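You operate a simulated robot arm through the tools that you are given. There is no shell and no other tool.

Carry out the task below with a simulated robot arm. There is one attempt and no reset: what you move stays moved.

JOB
Move the white card to the keep tray and clip the cream card on the brown board.
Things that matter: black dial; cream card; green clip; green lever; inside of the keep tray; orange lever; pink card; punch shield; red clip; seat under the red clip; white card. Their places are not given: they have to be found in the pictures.

It is judged by the outcome, as a careful person would: the job done as asked, and still so three seconds after it is handed in. It fails if anything else is knocked over, pushed out of place, dropped, spilled or broken.

ROBOT AND FRAMES
A 6-joint arm with a two-finger parallel gripper, fixed in place. Base frame: the origin is on the floor under the middle of its stand, x ahead of it, y to its left, z up. Readings come in m, degrees, newtons and seconds.
It reaches about 1.313 m from its shoulder. Its first joint turns from -166.0 to 166.0 degrees. Payload 3.43 kg.
The tool frame sits at the grasp point between the pads (the TCP): z along the fingers, y along the line on which they close. The tips reach 0.034 m beyond it. Largest opening 0.128 m; finger width 0.024, thickness 0.012; the body of the gripper, 0.048 by 0.13 m, starts 0.096 m behind the TCP.
Orientation is that of the tool frame in the base frame, as a unit quaternion [x, y, z, w]. With the fingers straight down and closing along the base's y, the tool's x points along the base's -x, its y along +y and its z along -z.

CONTROLS
- The arm moves only by the tool jog_arm. Its arguments are lists of equal length, an entry for each row: "turn": the turn, a rotation vector about the tool's x, y, z in units of 45 degrees (1.0 is 45 degrees), a list of three; "travel": the shift along the tool's x, y, z in units of 400 mm (1.0 is 400 mm), a list of three; "jaw": the gripper command, from -1 (shut) to 1 (fully open), values between in proportion. In form: {"turn": [[wx, wy, wz], ...], "travel": [[tx, ty, tz], ...], "jaw": [jaw, ...]}. A call has 1 to 20 rows; each row is the pose to reach, as a shift and turn from the pose commanded when the call began, along the tool's axes at that moment. A call with a number of a shift or a turn outside -1 to 1 is refused whole. Each row takes 0.2 s and may step no farther than 0.05 m and 8.6 degrees from the row before; otherwise, or with a gripper value out of range, the whole call is refused. A pose out of reach is approached as far as the arm can. The call stops where the force on the tool passes 90 N (or 10 N more than at its start, if that is more) or the arm is blocked; 0.2 s more then pass. Each finger travels about 0.153 m/s and halts on what it meets, pressing with about 22 N; the grip force reading is that of the motor and also rises with nothing between the fingers. The clock runs only during rows and for 0.2 s after the last one: add rows that repeat a pose to give the fingers time. The reply holds the time, the measured pose of the TCP, the force on the tool along the base axes, the opening and the grip force, in the units named above and with some noise, with the torque about the TCP (base axes, N m) and any sound that the robot's microphone picked up.
- Cameras (640 x 400 px; columns grow to the right, rows downward): "scene" is fixed at [0.3995, -0.5, 1.4929]; the picture's right is [0.39, -0.92, 0.00], its down [-0.69, -0.29, -0.66] and it looks along [0.61, 0.26, -0.75] (base axes); focal length 319 px, centre (320, 200). "wrist" rides on the gripper at [0.076, -0.011, -0.16] in the tool frame; the picture's right is [0.15, 0.99, 0.00], its down [-0.88, 0.13, -0.46] and it looks along [-0.45, 0.07, 0.89] (tool axes); focal length 234 px, centre (320, 200).
- snapshot(camera): a new picture of that camera. It takes no simulated time.
- measure_at(camera, pixels): there is no depth. For up to 12 entries [column, row, z] of the newest picture of that camera ("zoom" is the newest enlarged one), the place [x, y] in the base frame at which the ray of that pixel passes the height z, good to about 0.002 m. It takes no simulated time.
- close_up(camera, box): a new picture of the part [left, top, right, bottom] of that camera's present view, enlarged. It takes no simulated time.
- job_done(): hands the job in; it is judged then, once.

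Unless the task says otherwise, let go and move clear before handing in.

The tools are called after "Emit:" as name(argument=value, ...) on one line, values as JSON. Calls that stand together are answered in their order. jog_arm: Moves the arm, as the interface text tells. Its arguments: {"type":"object","properties":{"turn":{"type":"array","items":{"type":"array","items":{"type":"number"}}},"travel":{"type":"array","items":{"type":"array","items":{"type":"number"}}},"jaw":{"type":"array","items":{"type":"number"}}},"required":["turn","travel","jaw"]} The other tools are called the same way: snapshot (camera) takes a picture; measure_at (camera, pixels) gives the place at which the rays of pixels pass given heights; close_up (camera, box) takes an enlarged picture of a part of a camera's view; job_done () hands the job in.

At the start:

```text
clock: 0.0
ee_pos: [0.7071, 0.078, 1.0234]
orientation: [-0.001, 1.0, 0.0, 0.0]
ft_force: [0.2, -0.1, -0.1]
torque: [0.0, 0.02, 0.0]
width: 0.1282
finger_force: 0.1
```

scene: 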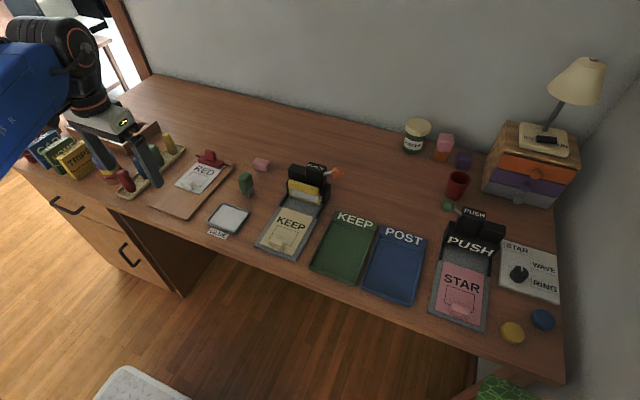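
wrist: 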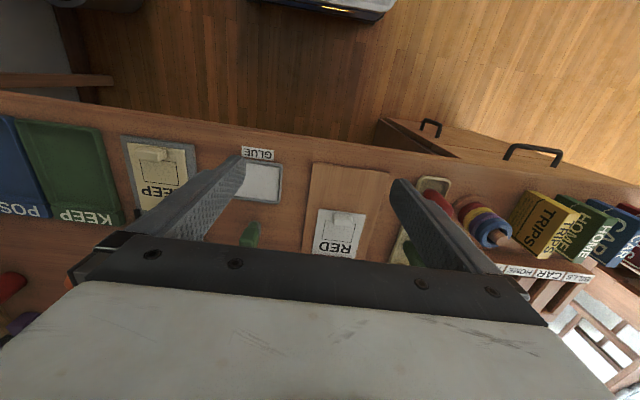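

The scene shows a brown board with a white card marked RED near pixel (198,178), a cream card marked KEEP at (288,232), a green KEEP tray at (343,248) and a pink STAR card at (460,290). I'll take enlarged views to understand the clips, levers and punch before moving anything.

Emit:
close_up(camera="scene", box=[130, 120, 270, 220])

Emit:
close_up(camera="scene", box=[240, 150, 380, 290])

Emit:
close_up(camera="scene", box=[400, 180, 580, 350])

Emit:
close_up(camera="wrist", box=[100, 120, 420, 280])

```text
4.00 times, centred on (200, 170) of scene
```

zoom: 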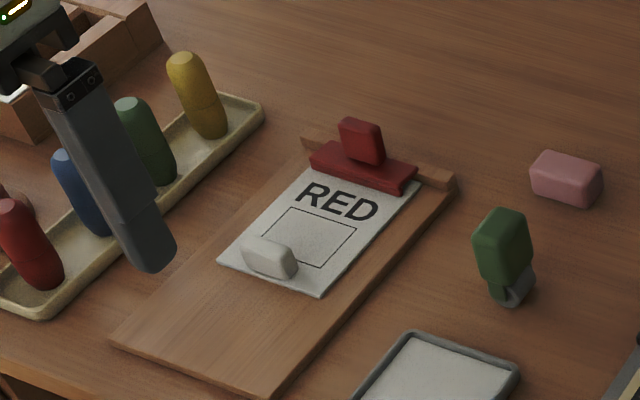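

```text
2.86 times, centred on (310, 220) of scene
```

zoom: 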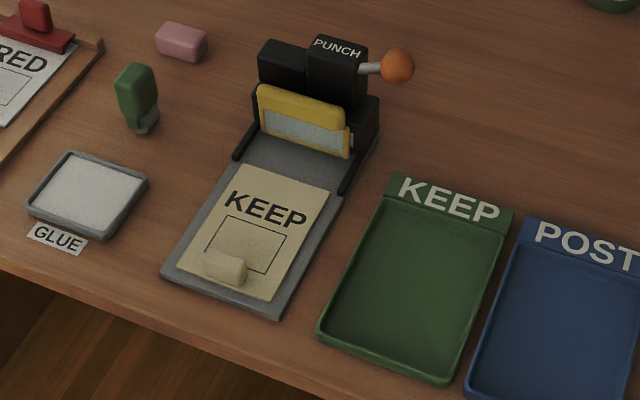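

```text
2.35 times, centred on (490, 265) of scene
```

zoom: 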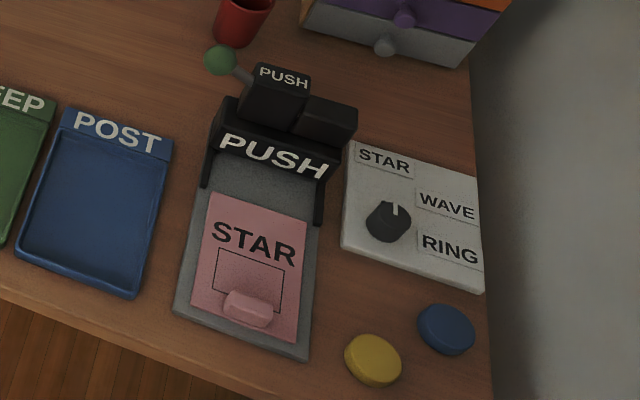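

```text
2.00 times, centred on (260, 200) of wrist
```

zoom: 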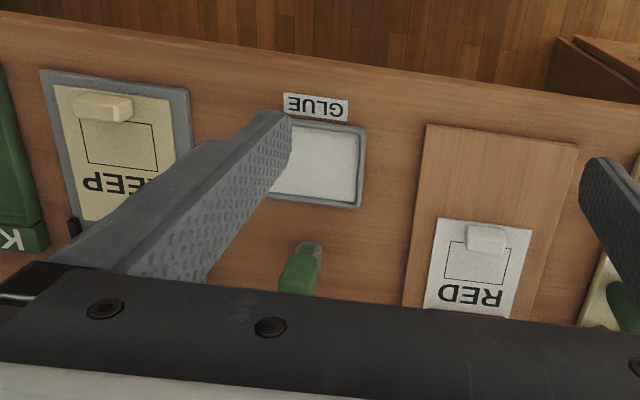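

The cards carry small raised tabs; the white card's top is under the red clip, the cream card lies on the PUNCH base plate. Next I triangulate the desk height using features seen in both cameras (board corner scene (186.5,218.5) / wrist (313.5,162)).

Emit:
measure_at(camera="scene", pixels=[[186.5, 218.5, 0.65], [186.5, 218.5, 0.75], [186.5, 218.5, 0.85], [147.5, 205.7, 0.65], [147.5, 205.7, 0.75], [147.5, 205.7, 0.85]])

Emit:
measure_at(camera="wrist", pixels=[[313.5, 162, 0.65], [313.5, 162, 0.75], [313.5, 162, 0.85], [389.5, 171.5, 0.65], [389.5, 171.5, 0.75], [389.5, 171.5, 0.85]])

```text
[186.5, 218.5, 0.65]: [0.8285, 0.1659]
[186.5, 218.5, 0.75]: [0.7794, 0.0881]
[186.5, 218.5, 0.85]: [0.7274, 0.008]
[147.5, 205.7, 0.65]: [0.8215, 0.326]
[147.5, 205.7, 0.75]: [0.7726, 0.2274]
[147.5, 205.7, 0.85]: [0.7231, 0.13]
```

```text
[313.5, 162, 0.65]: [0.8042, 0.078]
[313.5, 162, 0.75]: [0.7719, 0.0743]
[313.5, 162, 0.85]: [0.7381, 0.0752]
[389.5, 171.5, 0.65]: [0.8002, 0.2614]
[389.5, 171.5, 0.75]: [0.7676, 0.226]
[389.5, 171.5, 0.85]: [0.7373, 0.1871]
```

The board top sits near z≈0.755. Now I measure the key places (clip, card, tabs, tray, cream card) at plausible heights from both views.

Emit:
measure_at(camera="scene", pixels=[[187.5, 184.3, 0.77], [197.5, 160, 0.77], [223.5, 167, 0.77], [210, 155, 0.79], [175.5, 185.5, 0.757], [200.5, 193.5, 0.757], [224, 166, 0.757], [288, 232, 0.76], [246, 183, 0.77], [229, 218, 0.75], [343, 248, 0.75], [320, 335, 0.75]])

Emit:
measure_at(camera="wrist", pixels=[[343, 219, 0.77], [318.5, 209, 0.757], [366, 215, 0.757], [152, 153, 0.77], [127, 143, 0.757], [185, 149, 0.757], [140, 214, 0.757]])

```text
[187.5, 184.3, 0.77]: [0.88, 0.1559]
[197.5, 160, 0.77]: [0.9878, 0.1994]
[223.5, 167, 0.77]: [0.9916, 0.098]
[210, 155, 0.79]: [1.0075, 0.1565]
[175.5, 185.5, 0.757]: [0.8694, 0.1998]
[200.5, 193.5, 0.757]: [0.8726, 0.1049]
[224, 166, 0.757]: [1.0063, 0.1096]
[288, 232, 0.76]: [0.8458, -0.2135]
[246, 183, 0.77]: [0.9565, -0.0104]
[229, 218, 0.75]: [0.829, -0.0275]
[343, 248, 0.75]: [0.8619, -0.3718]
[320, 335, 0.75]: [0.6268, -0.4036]
```

```text
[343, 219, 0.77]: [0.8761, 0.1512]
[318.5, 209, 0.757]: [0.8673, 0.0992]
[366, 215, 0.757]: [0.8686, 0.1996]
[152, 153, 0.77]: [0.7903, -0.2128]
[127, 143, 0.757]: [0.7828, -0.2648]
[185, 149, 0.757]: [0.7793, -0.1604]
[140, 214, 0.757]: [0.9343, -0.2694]
```

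The white card spans y≈0.10–0.20 with front edge x≈0.868 and tab near (0.878,0.153); the red clip bar is near x≈0.99. I'll move the wrist camera above the board to inspect the clip.

Emit:
jog_arm(turn=[[0, 0, 0], [0, 0, 0], [0, 0, 0], [0, 0, 0], [0, 0, 0], [0, 0, 0]], travel=[[-0.07, 0.034, 0.035], [-0.14, 0.068, 0.07], [-0.21, 0.102, 0.105], [-0.28, 0.137, 0.14], [-0.35, 0.171, 0.175], [-0.4225, 0.205, 0.2085]], jaw=[1, 1, 1, 1, 1, 1])

```text
clock: 1.4
ee_pos: [0.876, 0.1607, 0.9416]
orientation: [0.0, 1.0, 0.0, 0.001]
ft_force: [-0.5, -0.5, -0.5]
torque: [0.01, -0.03, 0.0]
width: 0.128
finger_force: 0.0
```

The arm is at (0.876,0.161,0.942) as commanded. Next I view the board and clip from here.

Emit:
snapshot(camera="wrist")

Emit:
snapshot(camera="scene")

```text
taken
```

wrist: 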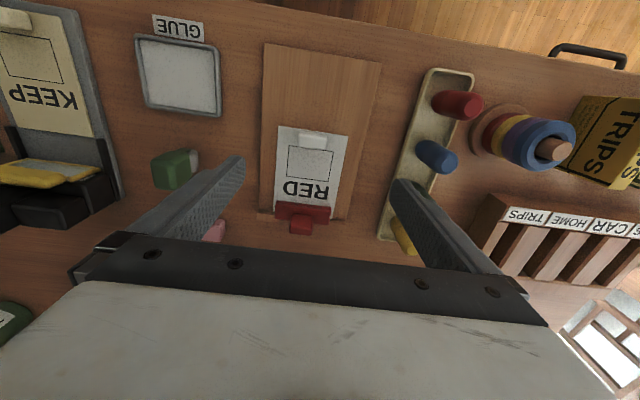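

```text
taken
```

scene: 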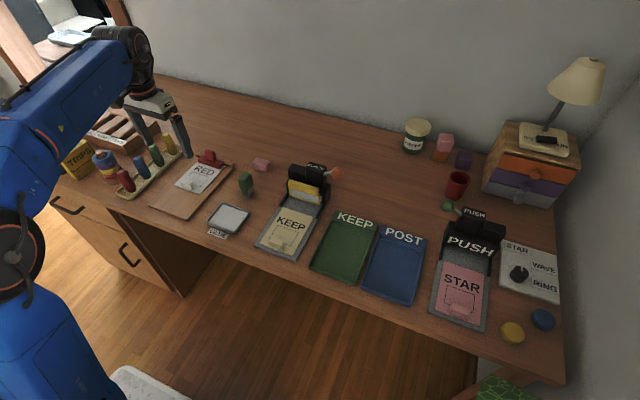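

Emit:
close_up(camera="wrist", box=[240, 120, 400, 240])

Emit:
close_up(camera="scene", box=[165, 140, 245, 200])

Emit:
close_up(camera="scene", box=[235, 160, 315, 210])

```text
3.33 times, centred on (320, 180) of wrist
```

zoom: 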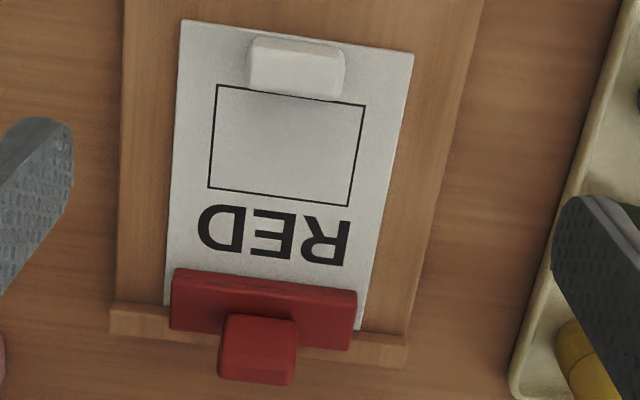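

```text
6.67 times, centred on (205, 170) of scene
```

zoom: 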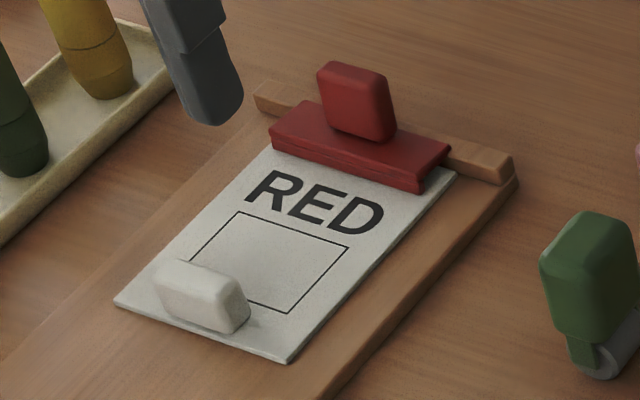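

```text
8.00 times, centred on (275, 185) of scene
```

zoom: 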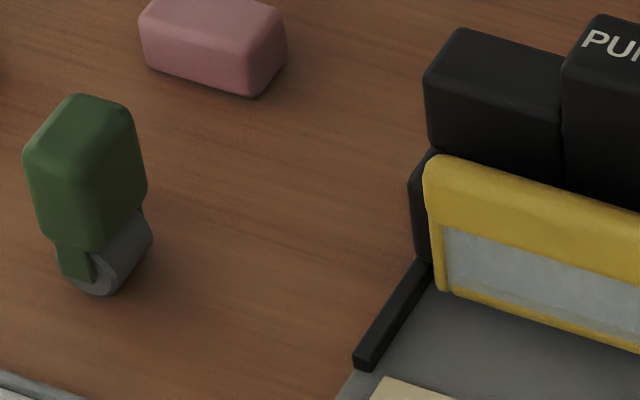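

The red clip is a bar lying over the card's top edge with an upright red handle, in front of a wooden rail. To understand how it opens I tilt the gripper to look at it from a low angle.

Emit:
jog_arm(turn=[[0, -0.18, 0], [0, -0.36, 0], [0, -0.54, 0], [0, -0.72, 0], [0, -0.89, 0], [0, -0.89, 0]], travel=[[0.03, 0, 0.03], [0.06, 0, 0.07], [0.09, 0, 0.11], [0.12, 0, 0.15], [0.14, 0, 0.19], [0.14, 0, 0.19]], jaw=[1, 1, 1, 1, 1, 1])

Emit:
snapshot(camera="wrist")

```text
clock: 2.8
ee_pos: [0.8204, 0.1609, 0.8623]
orientation: [0.001, 0.94, -0.001, 0.342]
ft_force: [-1.0, 0.6, 0.2]
torque: [-0.03, 0.01, -0.03]
width: 0.1283
finger_force: 0.0
```

```text
taken
```

wrist: 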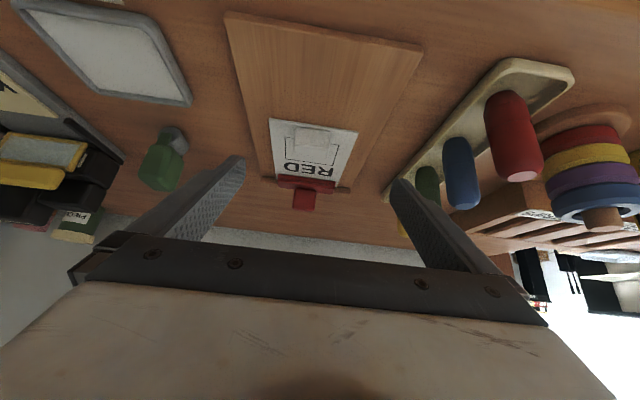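

Emit:
close_up(camera="wrist", box=[260, 110, 380, 215])

Emit:
close_up(camera="wrist", box=[120, 110, 240, 200])

Emit:
close_up(camera="wrist", box=[0, 60, 130, 250])

```text
3.81 times, centred on (320, 162) of wrist
```

zoom: 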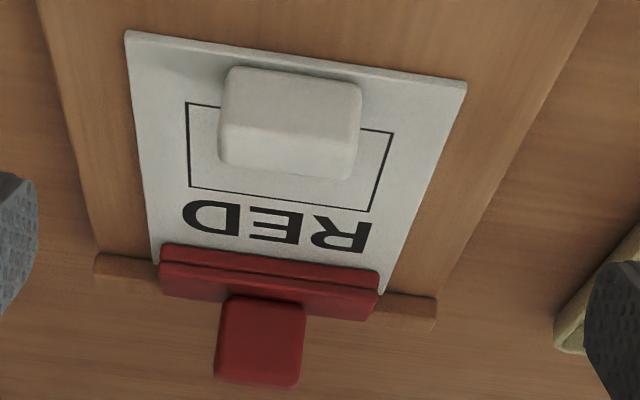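

```text
4.44 times, centred on (180, 155) of wrist
```

zoom: 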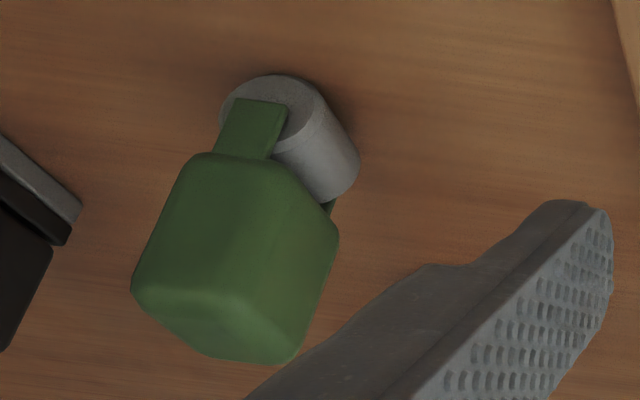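

```text
2.11 times, centred on (65, 155) of wrist
```

zoom: 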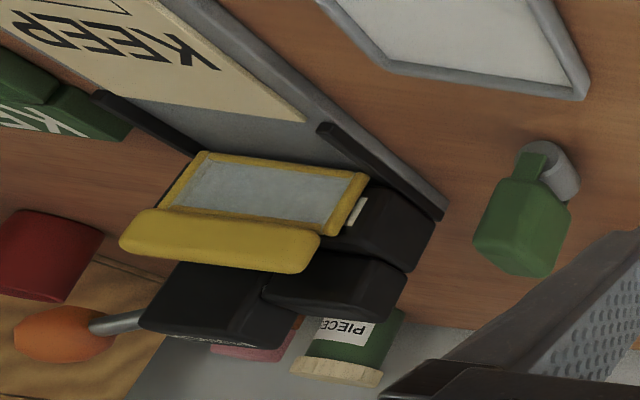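

The clip bar has a raised front lip and its handle leans up and back; the green object next to it is a glue roller, not a clip. I'll scan the other parts of the scene for the green clip and other details.

Emit:
close_up(camera="scene", box=[40, 90, 200, 210])

Emit:
close_up(camera="scene", box=[390, 100, 590, 220])

Emit:
close_up(camera="scene", box=[420, 300, 600, 400])

Emit:
close_up(camera="scene", box=[270, 150, 360, 210])

```text
3.33 times, centred on (120, 150) of scene
```

zoom: 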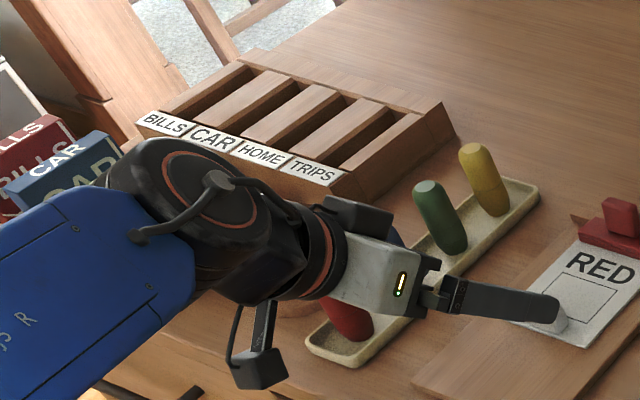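

```text
3.20 times, centred on (490, 160) of scene
```

zoom: 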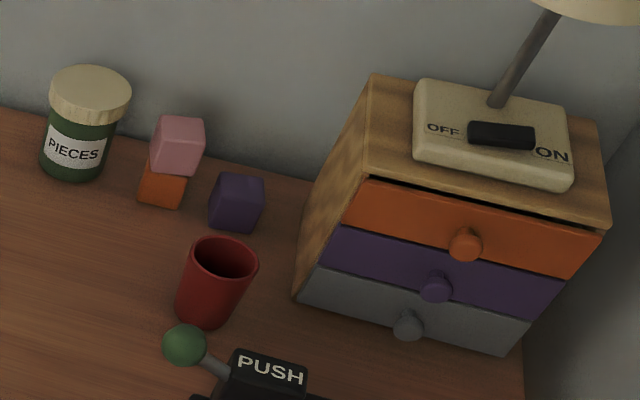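

```text
3.56 times, centred on (510, 350) of scene
```

zoom: 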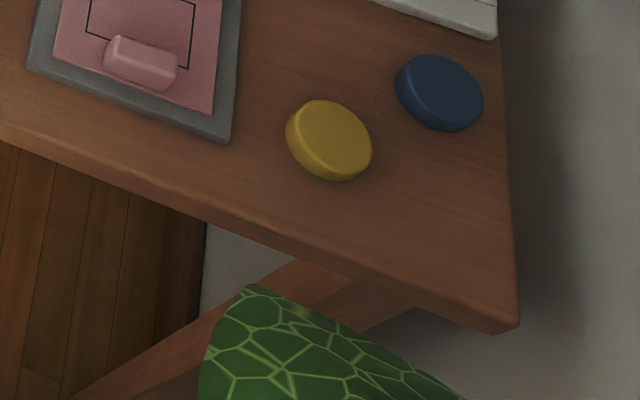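

```text
6.67 times, centred on (315, 180) of scene
```

zoom: 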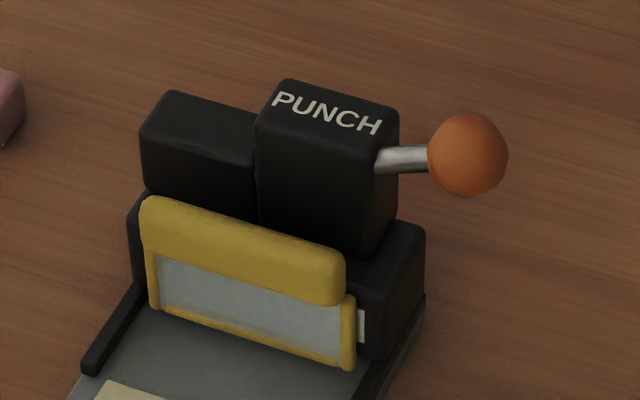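

No green clip is visible anywhere so far. I'll zoom tightly on the red clip from both cameras to understand its hinge.

Emit:
close_up(camera="scene", box=[190, 143, 238, 173])

Emit:
close_up(camera="wrist", box=[270, 168, 358, 214])

```text
13.33 times, centred on (214, 158) of scene
```

zoom: 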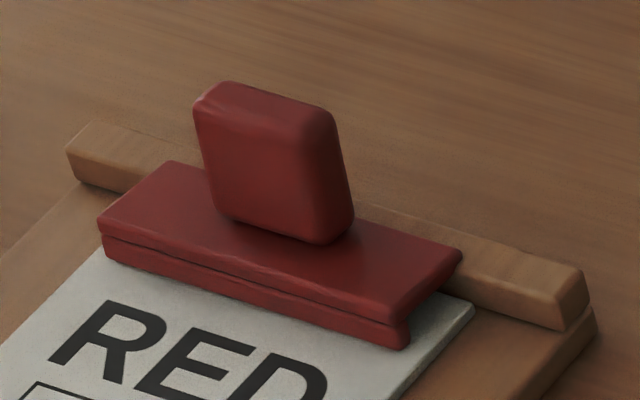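

```text
7.27 times, centred on (314, 191) of wrist
```

zoom: 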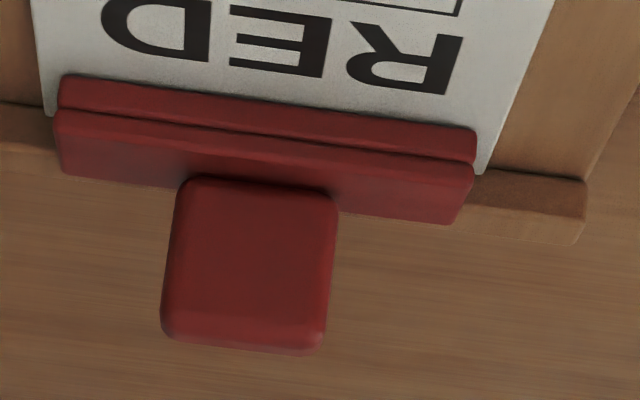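

The clip is a flat bar with a lip pressing on the card, apparently hinged at the wooden rail behind, with an upright handle. I triangulate the bar and handle using matching points in both pictures.

Emit:
measure_at(camera="scene", pixels=[[219.4, 166.4, 0.76], [219.4, 166.4, 0.78], [219.4, 166.4, 0.8], [197.5, 159.9, 0.76], [197.5, 159.9, 0.78], [197.5, 159.9, 0.8], [205, 151, 0.8], [205, 151, 0.82], [205, 151, 0.84], [224.6, 161.9, 0.77], [224.6, 161.9, 0.78], [202.9, 155.2, 0.77]])

Emit:
measure_at(camera="wrist", pixels=[[278, 179.3, 0.76], [278, 179.3, 0.78], [278, 179.3, 0.8], [334.9, 186.9, 0.76], [334.9, 186.9, 0.78], [334.9, 186.9, 0.8], [314.7, 210.9, 0.8], [314.7, 210.9, 0.82], [314.7, 210.9, 0.84], [295.4, 188.2, 0.78], [316.5, 190, 0.78]])

```text
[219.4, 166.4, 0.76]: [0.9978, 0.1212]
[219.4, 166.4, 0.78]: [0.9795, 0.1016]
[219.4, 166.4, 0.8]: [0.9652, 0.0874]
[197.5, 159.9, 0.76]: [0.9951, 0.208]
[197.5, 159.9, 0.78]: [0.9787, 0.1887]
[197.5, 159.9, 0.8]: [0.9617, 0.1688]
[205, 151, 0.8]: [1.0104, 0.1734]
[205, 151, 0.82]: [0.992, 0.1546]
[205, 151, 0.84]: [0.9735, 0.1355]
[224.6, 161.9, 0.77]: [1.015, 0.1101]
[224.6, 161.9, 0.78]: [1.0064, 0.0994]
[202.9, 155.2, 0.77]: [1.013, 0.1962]
```

```text
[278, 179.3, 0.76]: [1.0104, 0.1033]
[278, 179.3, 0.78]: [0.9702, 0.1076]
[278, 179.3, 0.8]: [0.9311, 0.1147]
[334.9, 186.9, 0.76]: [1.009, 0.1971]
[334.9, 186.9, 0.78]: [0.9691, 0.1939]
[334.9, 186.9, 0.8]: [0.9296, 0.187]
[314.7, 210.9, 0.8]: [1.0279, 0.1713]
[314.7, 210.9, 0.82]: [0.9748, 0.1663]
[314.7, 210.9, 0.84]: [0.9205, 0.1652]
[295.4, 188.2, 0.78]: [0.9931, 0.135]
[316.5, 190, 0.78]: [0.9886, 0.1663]
```

The bar spans x≈0.982–1.010, y≈0.107–0.195 with top z≈0.774, and the handle spans y≈0.135–0.167, up to z≈0.81. I'll bring the gripper upright above the handle with jaws part-closed so I can test the clip gently.

Emit:
jog_arm(turn=[[0, 0.15, 0], [0, 0.3, 0], [0, 0.45, 0], [0, 0.6, 0], [0, 0.75, 0], [0, 0.889, 0], [0, 0.889, 0]], travel=[[-0.068, -0.004, 0.035], [-0.136, -0.008, 0.07], [-0.204, -0.012, 0.106], [-0.273, -0.017, 0.142], [-0.341, -0.021, 0.177], [-0.409, -0.025, 0.2128], [-0.409, -0.025, 0.2128]], jaw=[0.5, 0.0, 0.0, 0.0, 0.0, 0.0, 0.0])

Emit:
snapshot(camera="wrist")

Emit:
close_up(camera="scene", box=[150, 100, 270, 180])

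```text
clock: 4.4
ee_pos: [1.0009, 0.1493, 0.9048]
orientation: [0.0, 1.0, 0.0, 0.0]
ft_force: [-0.2, -0.5, -0.4]
torque: [-0.03, -0.01, 0.0]
width: 0.0639
finger_force: 0.0
```

```text
taken
```

wrist: 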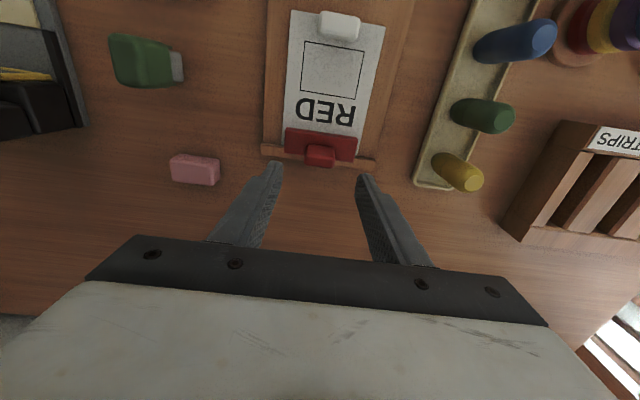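

```text
5.00 times, centred on (210, 140) of scene
```

zoom: 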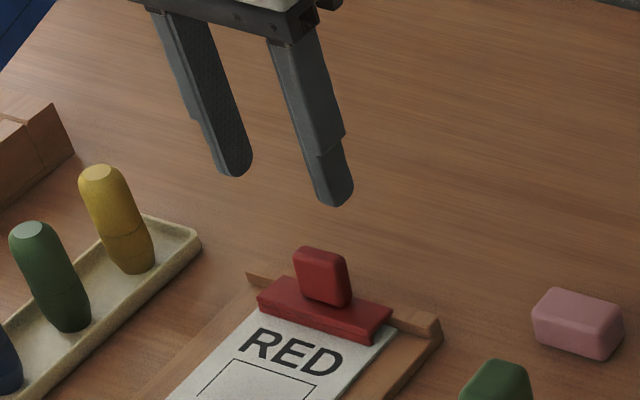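

The gripper is over the clip (wrist image clip at (320,150)). I'll get a tight view to refine handle position before descending.

Emit:
close_up(camera="wrist", box=[250, 110, 390, 190])

Emit:
measure_at(camera="zoom", pixels=[[320, 200, 0.81]])

```text
4.57 times, centred on (320, 150) of wrist
```

zoom: 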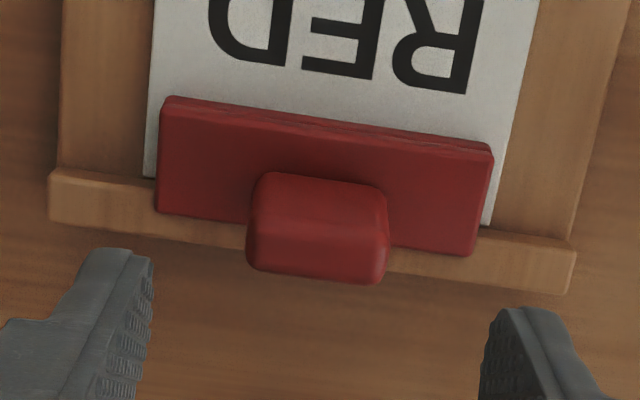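

```text
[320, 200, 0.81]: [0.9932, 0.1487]
```

Emit:
measure_at(camera="zoom", pixels=[[165, 105, 0.774], [490, 150, 0.774], [158, 212, 0.774], [470, 253, 0.774], [262, 178, 0.778], [383, 190, 0.778], [250, 225, 0.81], [388, 240, 0.81], [250, 265, 0.81], [383, 282, 0.81], [55, 222, 0.765], [570, 292, 0.765]])

```text
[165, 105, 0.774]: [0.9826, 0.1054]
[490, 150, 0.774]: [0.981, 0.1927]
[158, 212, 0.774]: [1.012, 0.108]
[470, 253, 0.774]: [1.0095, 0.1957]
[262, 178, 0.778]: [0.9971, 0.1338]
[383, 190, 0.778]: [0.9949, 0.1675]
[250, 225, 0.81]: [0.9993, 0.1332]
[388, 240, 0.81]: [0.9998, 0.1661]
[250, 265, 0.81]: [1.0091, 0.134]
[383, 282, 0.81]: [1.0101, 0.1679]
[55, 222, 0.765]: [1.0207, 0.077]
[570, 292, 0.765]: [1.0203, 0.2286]
```

The handle is centred at about (1.003, 0.150), y width ≈0.033. I descend so tips stay about 7 mm above the bar and close gently on the handle.

Emit:
jog_arm(turn=[[0, 0, 0], [0, 0, 0], [0, 0, 0], [0, 0, 0], [0, 0, 0], [0, 0, 0], [0, 0, 0], [0, 0, 0]], travel=[[-0.005, 0.002, 0.07], [-0.005, 0.002, 0.14], [-0.005, 0.002, 0.19], [-0.005, 0.002, 0.217], [-0.005, 0.002, 0.217], [-0.005, 0.002, 0.217], [-0.005, 0.002, 0.217], [-0.005, 0.002, 0.217]], jaw=[0, 0, 0, 0, -0.3, -0.6, -0.8, -0.8])

Emit:
close_up(camera="scene", box=[170, 110, 250, 180])

```text
clock: 6.2
ee_pos: [1.0009, 0.1494, 0.8184]
orientation: [0.001, 1.0, 0.0, 0.0]
ft_force: [-2.2, -18.0, -3.3]
torque: [-0.39, 0.16, -0.09]
width: 0.0357
finger_force: 44.9
```

```text
5.71 times, centred on (210, 145) of scene
```

zoom: 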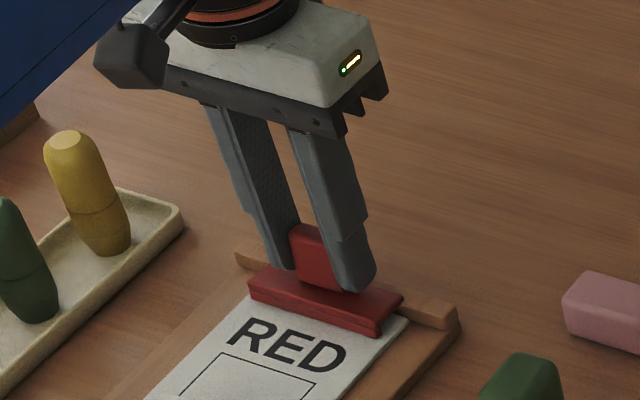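

The grip closed on the handle (width 0.0357) with an 18 N sideways imbalance, so I shift about 1 mm to −y and gently rotate the handle back 15° about the suspected hinge at (1.011, z 0.770).

Emit:
jog_arm(turn=[[0, 0, 0], [0, 0.111, 0], [0, 0.222, 0], [0, 0.333, 0], [0, 0.333, 0]], travel=[[0, -0.0025, 0], [-0.0105, -0.0025, -0.0017], [-0.0212, -0.0025, -0.0025], [-0.032, -0.0025, -0.0025], [-0.032, -0.0025, -0.0025]], jaw=[-0.8, -0.8, -0.8, -0.8, -0.8])

Emit:
close_up(camera="scene", box=[170, 110, 250, 180])

```text
clock: 7.4
ee_pos: [1.0143, 0.15, 0.8184]
orientation: [0.0, 0.991, 0.0, -0.131]
ft_force: [-29.6, -22.1, -6.5]
torque: [-0.55, 1.31, -0.01]
width: 0.0357
finger_force: 44.8
```

```text
5.71 times, centred on (210, 145) of scene
```

zoom: 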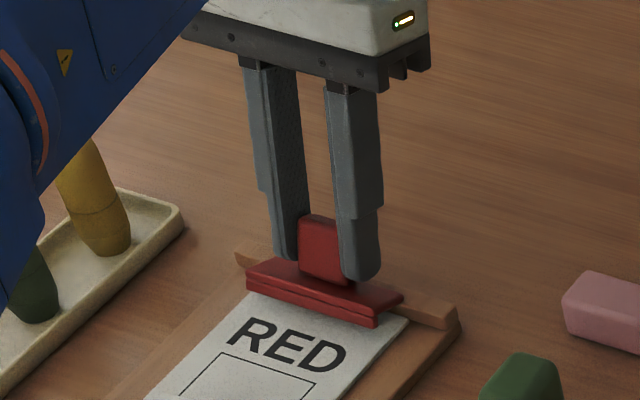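

The lip is lifted at 15°, with about 30 N resisting along x, and a constant −22 N sideways (one finger pressing harder). I shift slightly to −y to balance and rotate on to 25° to see whether the resistance grows like a spring.

Emit:
jog_arm(turn=[[0, 0, 0], [0, 0, 0], [0, 0.111, 0], [0, 0.222, 0], [0, 0.222, 0]], travel=[[0, -0.002, 0], [0, -0.004, 0], [-0.0105, -0.004, -0.0015], [-0.0211, -0.004, -0.0023], [-0.0211, -0.004, -0.0023]], jaw=[-0.8, -0.8, -0.8, -0.8, -0.8])

Emit:
close_up(camera="scene", box=[170, 110, 250, 180])

Emit:
close_up(camera="wrist", box=[220, 80, 420, 240])

```text
clock: 8.6
ee_pos: [1.0232, 0.1491, 0.8176]
orientation: [-0.001, 0.977, 0.001, -0.215]
ft_force: [-22.5, 4.1, -0.4]
torque: [0.29, 0.97, 0.05]
width: 0.0355
finger_force: 44.4
```

```text
5.71 times, centred on (210, 145) of scene
```

zoom: 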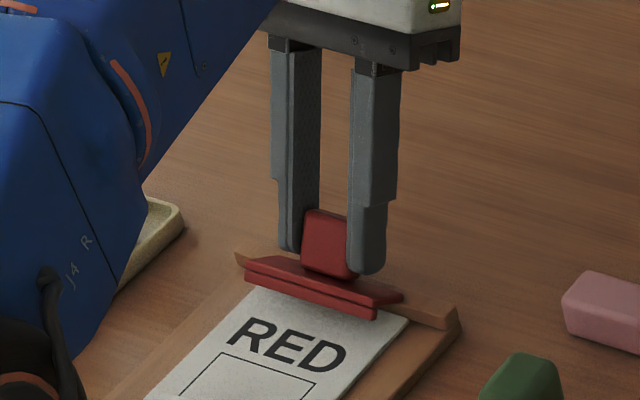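

```text
2.50 times, centred on (320, 160) of wrist
```

zoom: 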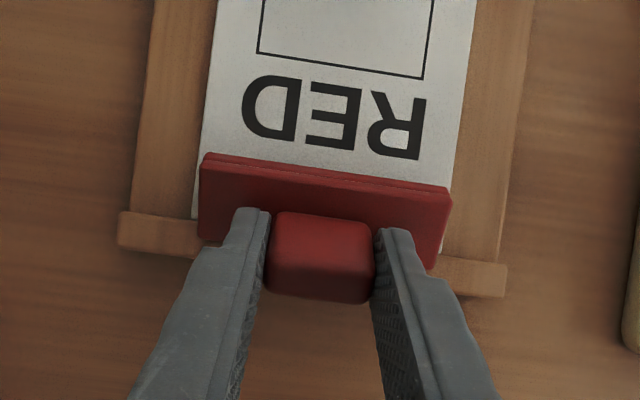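

The lip keeps rising and the x resistance dropped to 22 N at 25°, which suggests friction or an over-centre action rather than a simple spring. I check the arm's clearance in the full scene, then go on to 35°.

Emit:
snapshot(camera="scene")

Emit:
jog_arm(turn=[[0, 0.111, 0], [0, 0.222, 0], [0, 0.222, 0]], travel=[[-0.01045, 0, -0.00185], [-0.0212, 0, -0.0025], [-0.0212, 0, -0.0025]], jaw=[-0.8, -0.8, -0.8])

Emit:
snapshot(camera="scene")

Emit:
close_up(camera="scene", box=[170, 110, 250, 180])

```text
taken
```

scene: 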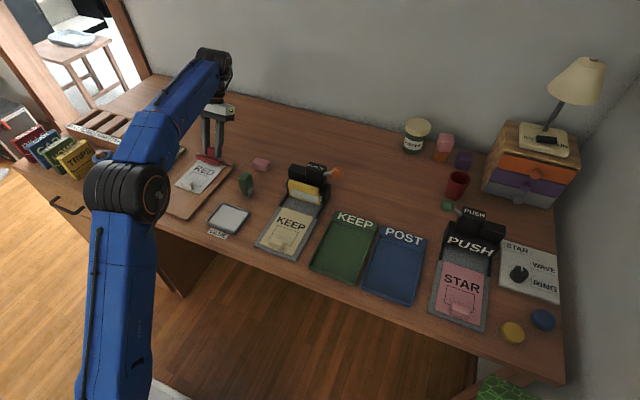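

```text
clock: 9.1
ee_pos: [1.0159, 0.15, 0.8112]
orientation: [-0.002, 0.971, 0.006, -0.241]
ft_force: [22.8, 21.7, 19.9]
torque: [-0.94, -0.82, 0.33]
width: 0.0364
finger_force: 20.2
out of reach, approached as far as the arm can: row 1, 2
stopped in row 2: the force on the tool passed its limit at 184 N (the readings are from after the stop); the commanded pose is now the measured one
```

```text
taken
```

scene: 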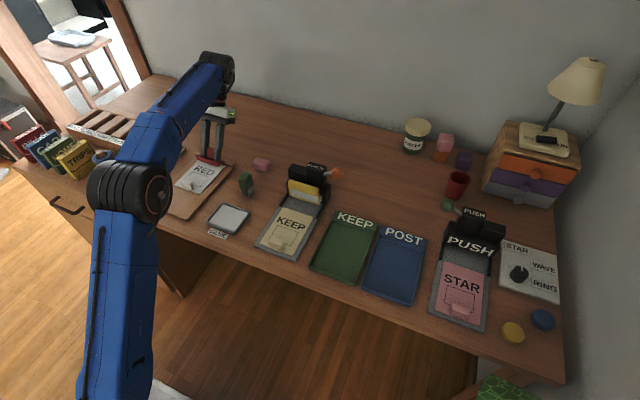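

```text
5.71 times, centred on (210, 145) of scene
```

zoom: 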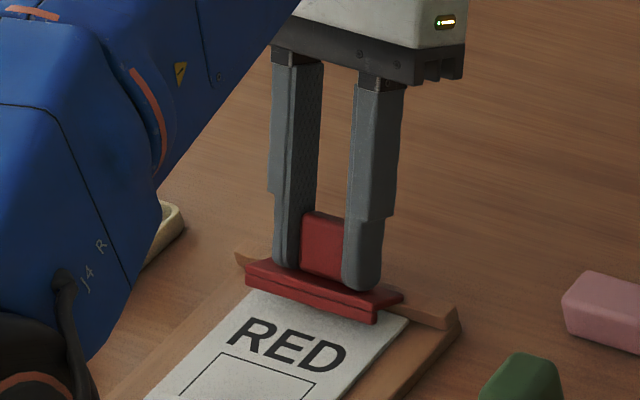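

The tilt beyond 25° is out of the arm's reach and caused a force spike, so I must stop rotating this way. I release the handle by opening the jaw and watch whether the clip stays open.

Emit:
jog_arm(turn=[[0, 0, 0], [0, 0, 0], [0, 0, 0]], travel=[[0, 0, 0], [0, 0, 0], [0, 0, 0]], jaw=[-0.2, -0.1, -0.1])

Emit:
close_up(camera="scene", box=[170, 110, 250, 180])

Emit:
close_up(camera="wrist", box=[220, 80, 420, 240])

```text
clock: 9.9
ee_pos: [1.0165, 0.148, 0.8116]
orientation: [0.0, 0.97, 0.006, -0.244]
ft_force: [-0.4, 4.1, 13.5]
torque: [-0.28, 0.07, -0.13]
width: 0.0552
finger_force: 0.1
```

```text
5.71 times, centred on (210, 145) of scene
```

zoom: 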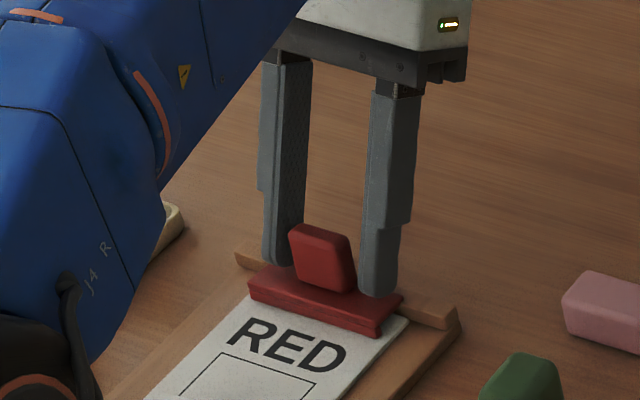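

```text
2.50 times, centred on (320, 160) of wrist
```

zoom: 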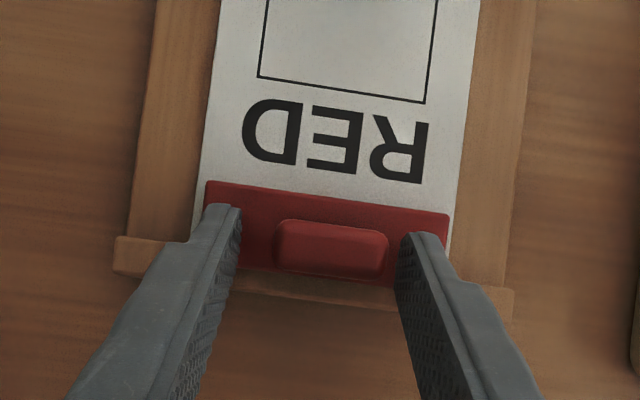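

The clip snapped shut by itself, so it is spring-loaded but weak (moment about the hinge only ≈0.1 N·m); the card should slide out and in under its lip. I back straight up off the handle and bring the tool upright again.

Emit:
jog_arm(turn=[[0, 0, 0], [0, 0, 0], [0.004, -0.157, 0], [0.008, -0.314, 0], [0.012, -0.471, 0], [0.0156, -0.628, 0], [0.0156, -0.628, 0]], travel=[[0.0352, 0, -0.0663], [0.0704, 0, -0.1325], [0.12, 0, -0.137], [0.165, 0, -0.141], [0.21, 0, -0.145], [0.25, 0, -0.15], [0.25, 0, -0.15]], jaw=[-0.1, -0.1, -0.1, -0.1, -0.1, -0.1, -0.1])

Emit:
snapshot(camera="wrist")

Emit:
snapshot(camera="scene")

```text
clock: 11.5
ee_pos: [0.9568, 0.148, 0.91]
orientation: [-0.001, 1.0, 0.0, 0.001]
ft_force: [-0.5, -0.7, -0.4]
torque: [0.02, -0.02, 0.01]
width: 0.0576
finger_force: 0.0
out of reach, approached as far as the arm can: row 1, 2
```

```text
taken
```

wrist: 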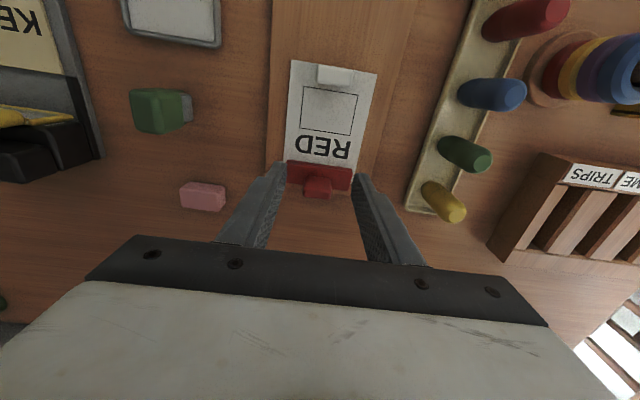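

```text
taken
```

scene: 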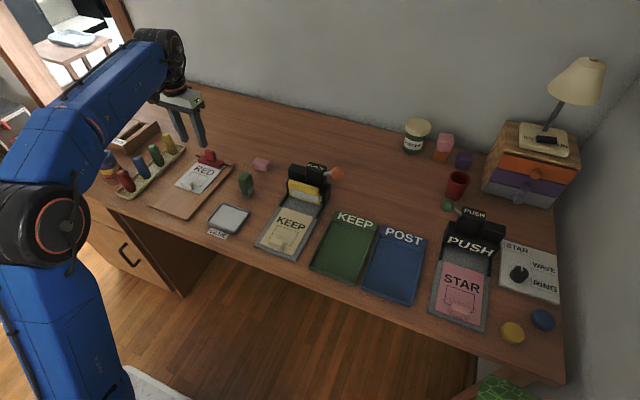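

Clip and card look unchanged. Next I zoom on the white card's tab at wrist (336,74) to get its precise location and size.

Emit:
close_up(camera="wrist", box=[270, 50, 400, 130])

Emit:
close_up(camera="scene", box=[165, 165, 229, 205])

```text
4.92 times, centred on (335, 90) of wrist
```

zoom: 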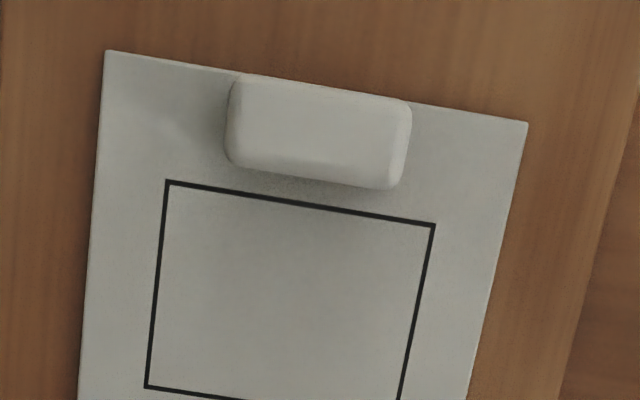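

```text
10.00 times, centred on (197, 185) of scene
```

zoom: 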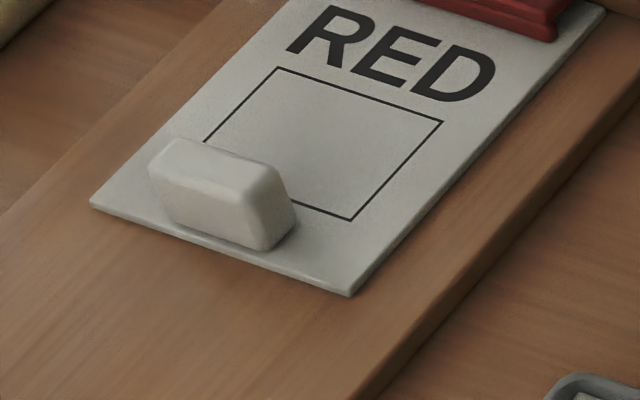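

Emit:
measure_at(camera="zoom", pixels=[[90, 203, 0.755], [350, 295, 0.755], [155, 165, 0.775], [265, 205, 0.775], [180, 138, 0.775], [283, 172, 0.775], [175, 215, 0.758], [262, 250, 0.758], [605, 10, 0.755]])

Emit:
measure_at(camera="wrist", pixels=[[291.5, 60, 0.757], [377.3, 74.5, 0.757], [316, 64.8, 0.775], [353, 70.5, 0.775], [316, 83, 0.775], [350, 88, 0.775], [338, 76, 0.775]])

```text
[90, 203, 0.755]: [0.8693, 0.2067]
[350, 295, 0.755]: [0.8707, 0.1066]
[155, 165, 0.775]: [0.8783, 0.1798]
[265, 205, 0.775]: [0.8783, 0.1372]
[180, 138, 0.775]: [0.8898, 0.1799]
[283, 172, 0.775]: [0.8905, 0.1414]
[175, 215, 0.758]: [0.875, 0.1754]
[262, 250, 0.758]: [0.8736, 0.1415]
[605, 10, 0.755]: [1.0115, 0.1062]
```

```text
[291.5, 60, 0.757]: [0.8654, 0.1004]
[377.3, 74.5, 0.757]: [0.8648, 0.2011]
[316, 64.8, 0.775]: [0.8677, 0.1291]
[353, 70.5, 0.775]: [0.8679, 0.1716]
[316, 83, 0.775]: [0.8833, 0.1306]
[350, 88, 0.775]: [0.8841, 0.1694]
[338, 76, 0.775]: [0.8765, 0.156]
```

The tab is centred near (0.876, 0.1505), about 40 mm wide in y and 16 mm in x, top z≈0.783; the card spans x 0.865–1.007. Before gripping, I move over the green KEEP tray to measure it accurately from above.

Emit:
jog_arm(turn=[[0, 0, 0], [0, 0, 0], [0, 0, 0], [0, 0, 0], [0, 0, 0], [0, 0, 0], [0, 0, 0], [0, 0, 0], [0, 0, 0], [0, 0, 0]], travel=[[0.05, -0.02, -0.1], [0.12, -0.08, -0.15], [0.18, -0.18, -0.15], [0.24, -0.28, -0.15], [0.24, -0.39, -0.15], [0.24, -0.5, -0.15], [0.24, -0.61, -0.15], [0.24, -0.72, -0.15], [0.24, -0.83, -0.15], [0.24, -0.94, -0.15]], jaw=[0, 0, 0, 0, 0, 0, 0, 0, 0, 0])

Emit:
snapshot(camera="wrist")

```text
clock: 13.7
ee_pos: [0.8605, -0.2297, 0.9711]
orientation: [-0.002, 1.0, -0.001, 0.001]
ft_force: [-0.4, -0.2, 0.5]
torque: [-0.01, 0.01, 0.0]
width: 0.0639
finger_force: 0.0
```

```text
taken
```

wrist: 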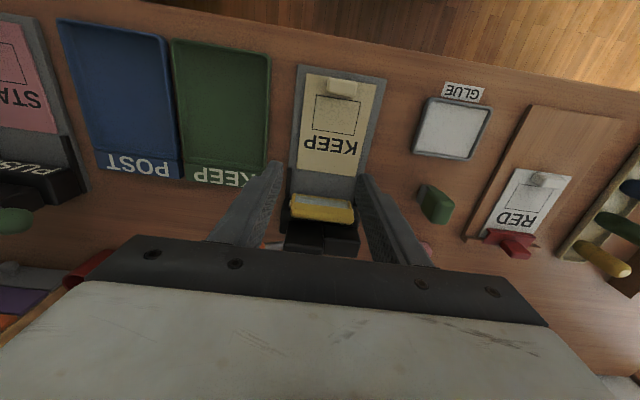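

From here I see the KEEP tray at wrist (222,110) and the cream card at (338,120) together. I zoom in on both.

Emit:
close_up(camera="wrist", box=[150, 25, 290, 195])

Emit:
close_up(camera="wrist", box=[280, 50, 400, 260])

Emit:
close_up(camera="scene", box=[300, 200, 400, 300])

Emit:
close_up(camera="scene", box=[250, 155, 350, 265])

```text
2.35 times, centred on (220, 110) of wrist
```

zoom: 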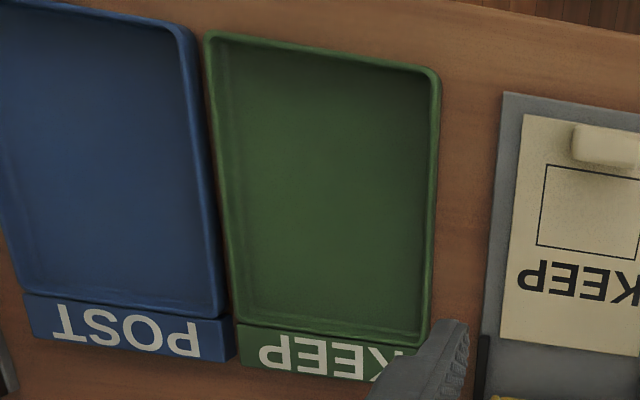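

```text
1.90 times, centred on (340, 155) of wrist
```

zoom: 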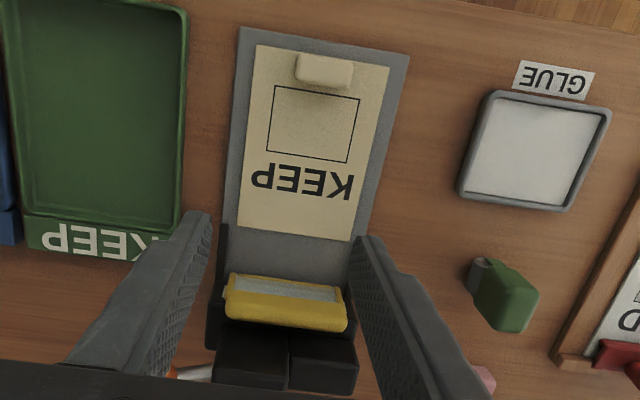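

```text
4.00 times, centred on (350, 250) of scene
```

zoom: 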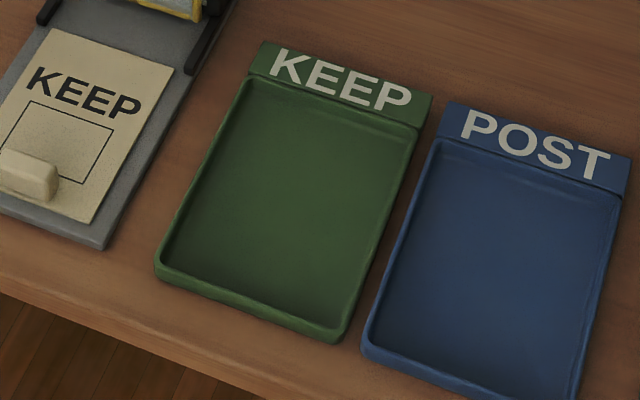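

```text
3.64 times, centred on (300, 210) of scene
```

zoom: 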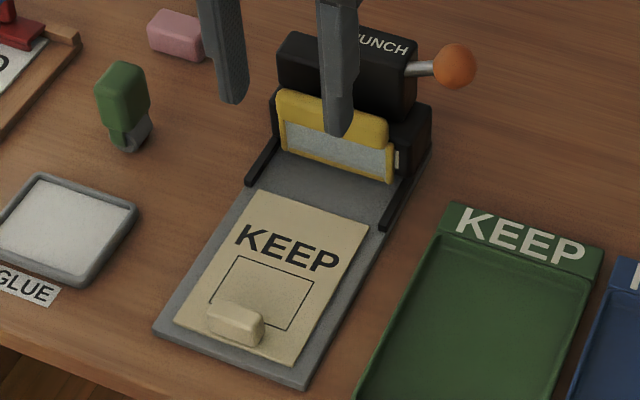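

Emit:
measure_at(camera="wrist", pixels=[[172, 39.9, 0.765], [269.7, 55.6, 0.765], [266.7, 167.4, 0.765], [185.2, 161.8, 0.765], [172, 39.9, 0.755], [269.7, 55.6, 0.755], [314.9, 73.6, 0.757], [384.4, 83.5, 0.757], [304.7, 165, 0.757], [362.5, 172, 0.757], [337, 80, 0.775], [342, 92, 0.775]])

Emit:
measure_at(camera="scene", pixels=[[309.3, 265.5, 0.765], [355, 284.5, 0.765], [332.5, 218, 0.765], [375, 231, 0.765], [268, 243.6, 0.757], [301.6, 256, 0.757], [291, 198, 0.757], [313, 205.5, 0.757], [284.5, 235.5, 0.775], [280, 238, 0.775]])

```text
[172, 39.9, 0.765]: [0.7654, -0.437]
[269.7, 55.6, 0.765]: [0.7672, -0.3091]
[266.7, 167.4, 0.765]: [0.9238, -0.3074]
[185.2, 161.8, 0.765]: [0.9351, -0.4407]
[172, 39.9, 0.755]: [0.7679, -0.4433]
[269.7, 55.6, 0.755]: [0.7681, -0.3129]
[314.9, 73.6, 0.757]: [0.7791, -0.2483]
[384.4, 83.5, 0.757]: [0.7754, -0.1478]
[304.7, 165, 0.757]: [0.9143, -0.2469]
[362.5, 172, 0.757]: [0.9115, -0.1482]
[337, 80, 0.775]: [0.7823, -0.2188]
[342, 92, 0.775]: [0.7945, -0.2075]
```

```text
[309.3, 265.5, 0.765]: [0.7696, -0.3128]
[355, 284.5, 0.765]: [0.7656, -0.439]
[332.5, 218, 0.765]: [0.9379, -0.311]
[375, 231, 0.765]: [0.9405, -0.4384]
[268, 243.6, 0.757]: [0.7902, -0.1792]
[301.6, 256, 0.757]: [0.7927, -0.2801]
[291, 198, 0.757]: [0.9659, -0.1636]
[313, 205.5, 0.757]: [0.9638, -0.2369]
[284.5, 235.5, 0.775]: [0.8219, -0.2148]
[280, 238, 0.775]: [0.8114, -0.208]
```

The KEEP tray's rim spans x≈0.766–0.938, y≈−0.438…−0.311 (centre ≈(0.852,−0.3745)), so the 0.10×0.142 card fits with ~9 mm margins. I re-measure the cream card with correct pixels.

Emit:
measure_at(camera="wrist", pixels=[[305.9, 73.6, 0.757], [376.7, 85.7, 0.757], [297, 168.1, 0.757], [355.7, 176, 0.757], [327.9, 79.9, 0.78], [356.8, 84.1, 0.78], [327.9, 92, 0.78], [355.7, 97.3, 0.78]])

Emit:
measure_at(camera="scene", pixels=[[260.2, 243, 0.757], [293.1, 254.5, 0.757], [282.7, 207.3, 0.757], [312.9, 217.7, 0.757], [260.2, 243, 0.762], [293.1, 254.5, 0.762]])

Emit:
close_up(camera="scene", box=[252, 205, 316, 265])

```text
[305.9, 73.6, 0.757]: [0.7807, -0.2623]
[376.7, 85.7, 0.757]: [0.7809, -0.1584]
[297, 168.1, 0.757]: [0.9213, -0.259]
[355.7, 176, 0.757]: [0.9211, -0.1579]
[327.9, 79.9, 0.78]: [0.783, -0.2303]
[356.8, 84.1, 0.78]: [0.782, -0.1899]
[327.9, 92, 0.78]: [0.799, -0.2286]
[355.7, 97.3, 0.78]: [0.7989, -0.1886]
```

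```text
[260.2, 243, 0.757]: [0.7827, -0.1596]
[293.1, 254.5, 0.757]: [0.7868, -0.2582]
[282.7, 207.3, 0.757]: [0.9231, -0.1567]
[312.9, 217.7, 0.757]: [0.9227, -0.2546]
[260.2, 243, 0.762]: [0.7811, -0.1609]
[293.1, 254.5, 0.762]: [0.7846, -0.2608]
```

```text
6.67 times, centred on (284, 235) of scene
```

zoom: 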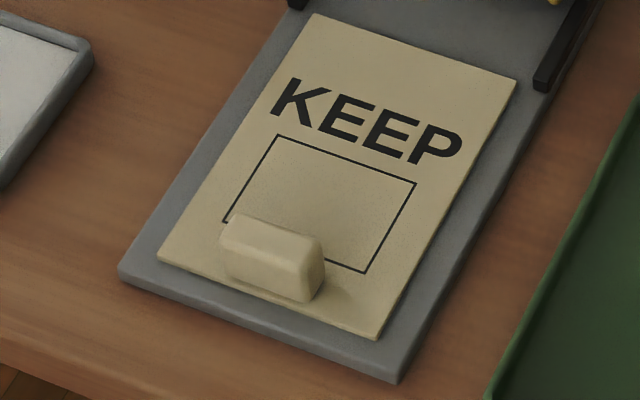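

The cream card spans x≈0.782–0.922, y≈−0.26…−0.158 with its tab at about (0.791,−0.2095). Now I return above the white card's tab at (0.876,0.1505).

Emit:
jog_arm(turn=[[0, 0, 0], [0, 0, 0], [0, 0, 0], [0, 0, 0], [0, 0, 0], [0, 0, 0], [0, 0, 0], [0, 0, 0], [0, 0, 0], [0, 0, 0], [0, 0, 0], [0, 0, 0]], travel=[[0, 0.1, 0], [0, 0.2, 0], [0, 0.3, 0], [0, 0.4, 0], [0, 0.51, 0], [0, 0.62, 0], [-0.01, 0.73, 0.02], [-0.02, 0.83, 0.05], [-0.039, 0.91, 0.1], [-0.039, 0.95, 0.18], [-0.039, 0.95, 0.25], [-0.039, 0.95, 0.25]], jaw=[0, 0, 0, 0, 0, 0, 0, 0, 0, 0, 0, 0])

Emit:
snapshot(camera="wrist")

```text
clock: 16.3
ee_pos: [0.8761, 0.1505, 0.8681]
orientation: [-0.001, 1.0, 0.0, 0.002]
ft_force: [0.5, 0.2, 0.7]
torque: [0.01, 0.0, -0.01]
width: 0.0642
finger_force: 0.1
```

```text
taken
```

wrist: 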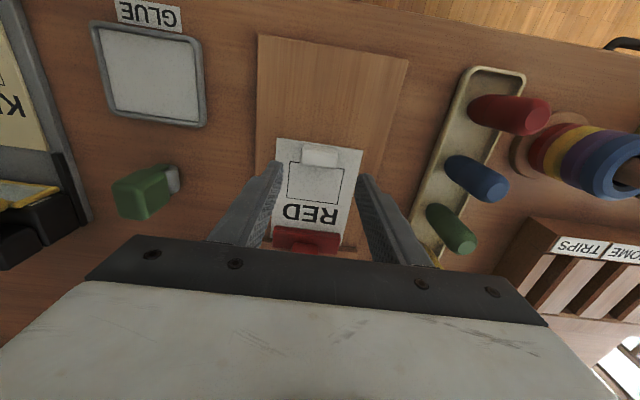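

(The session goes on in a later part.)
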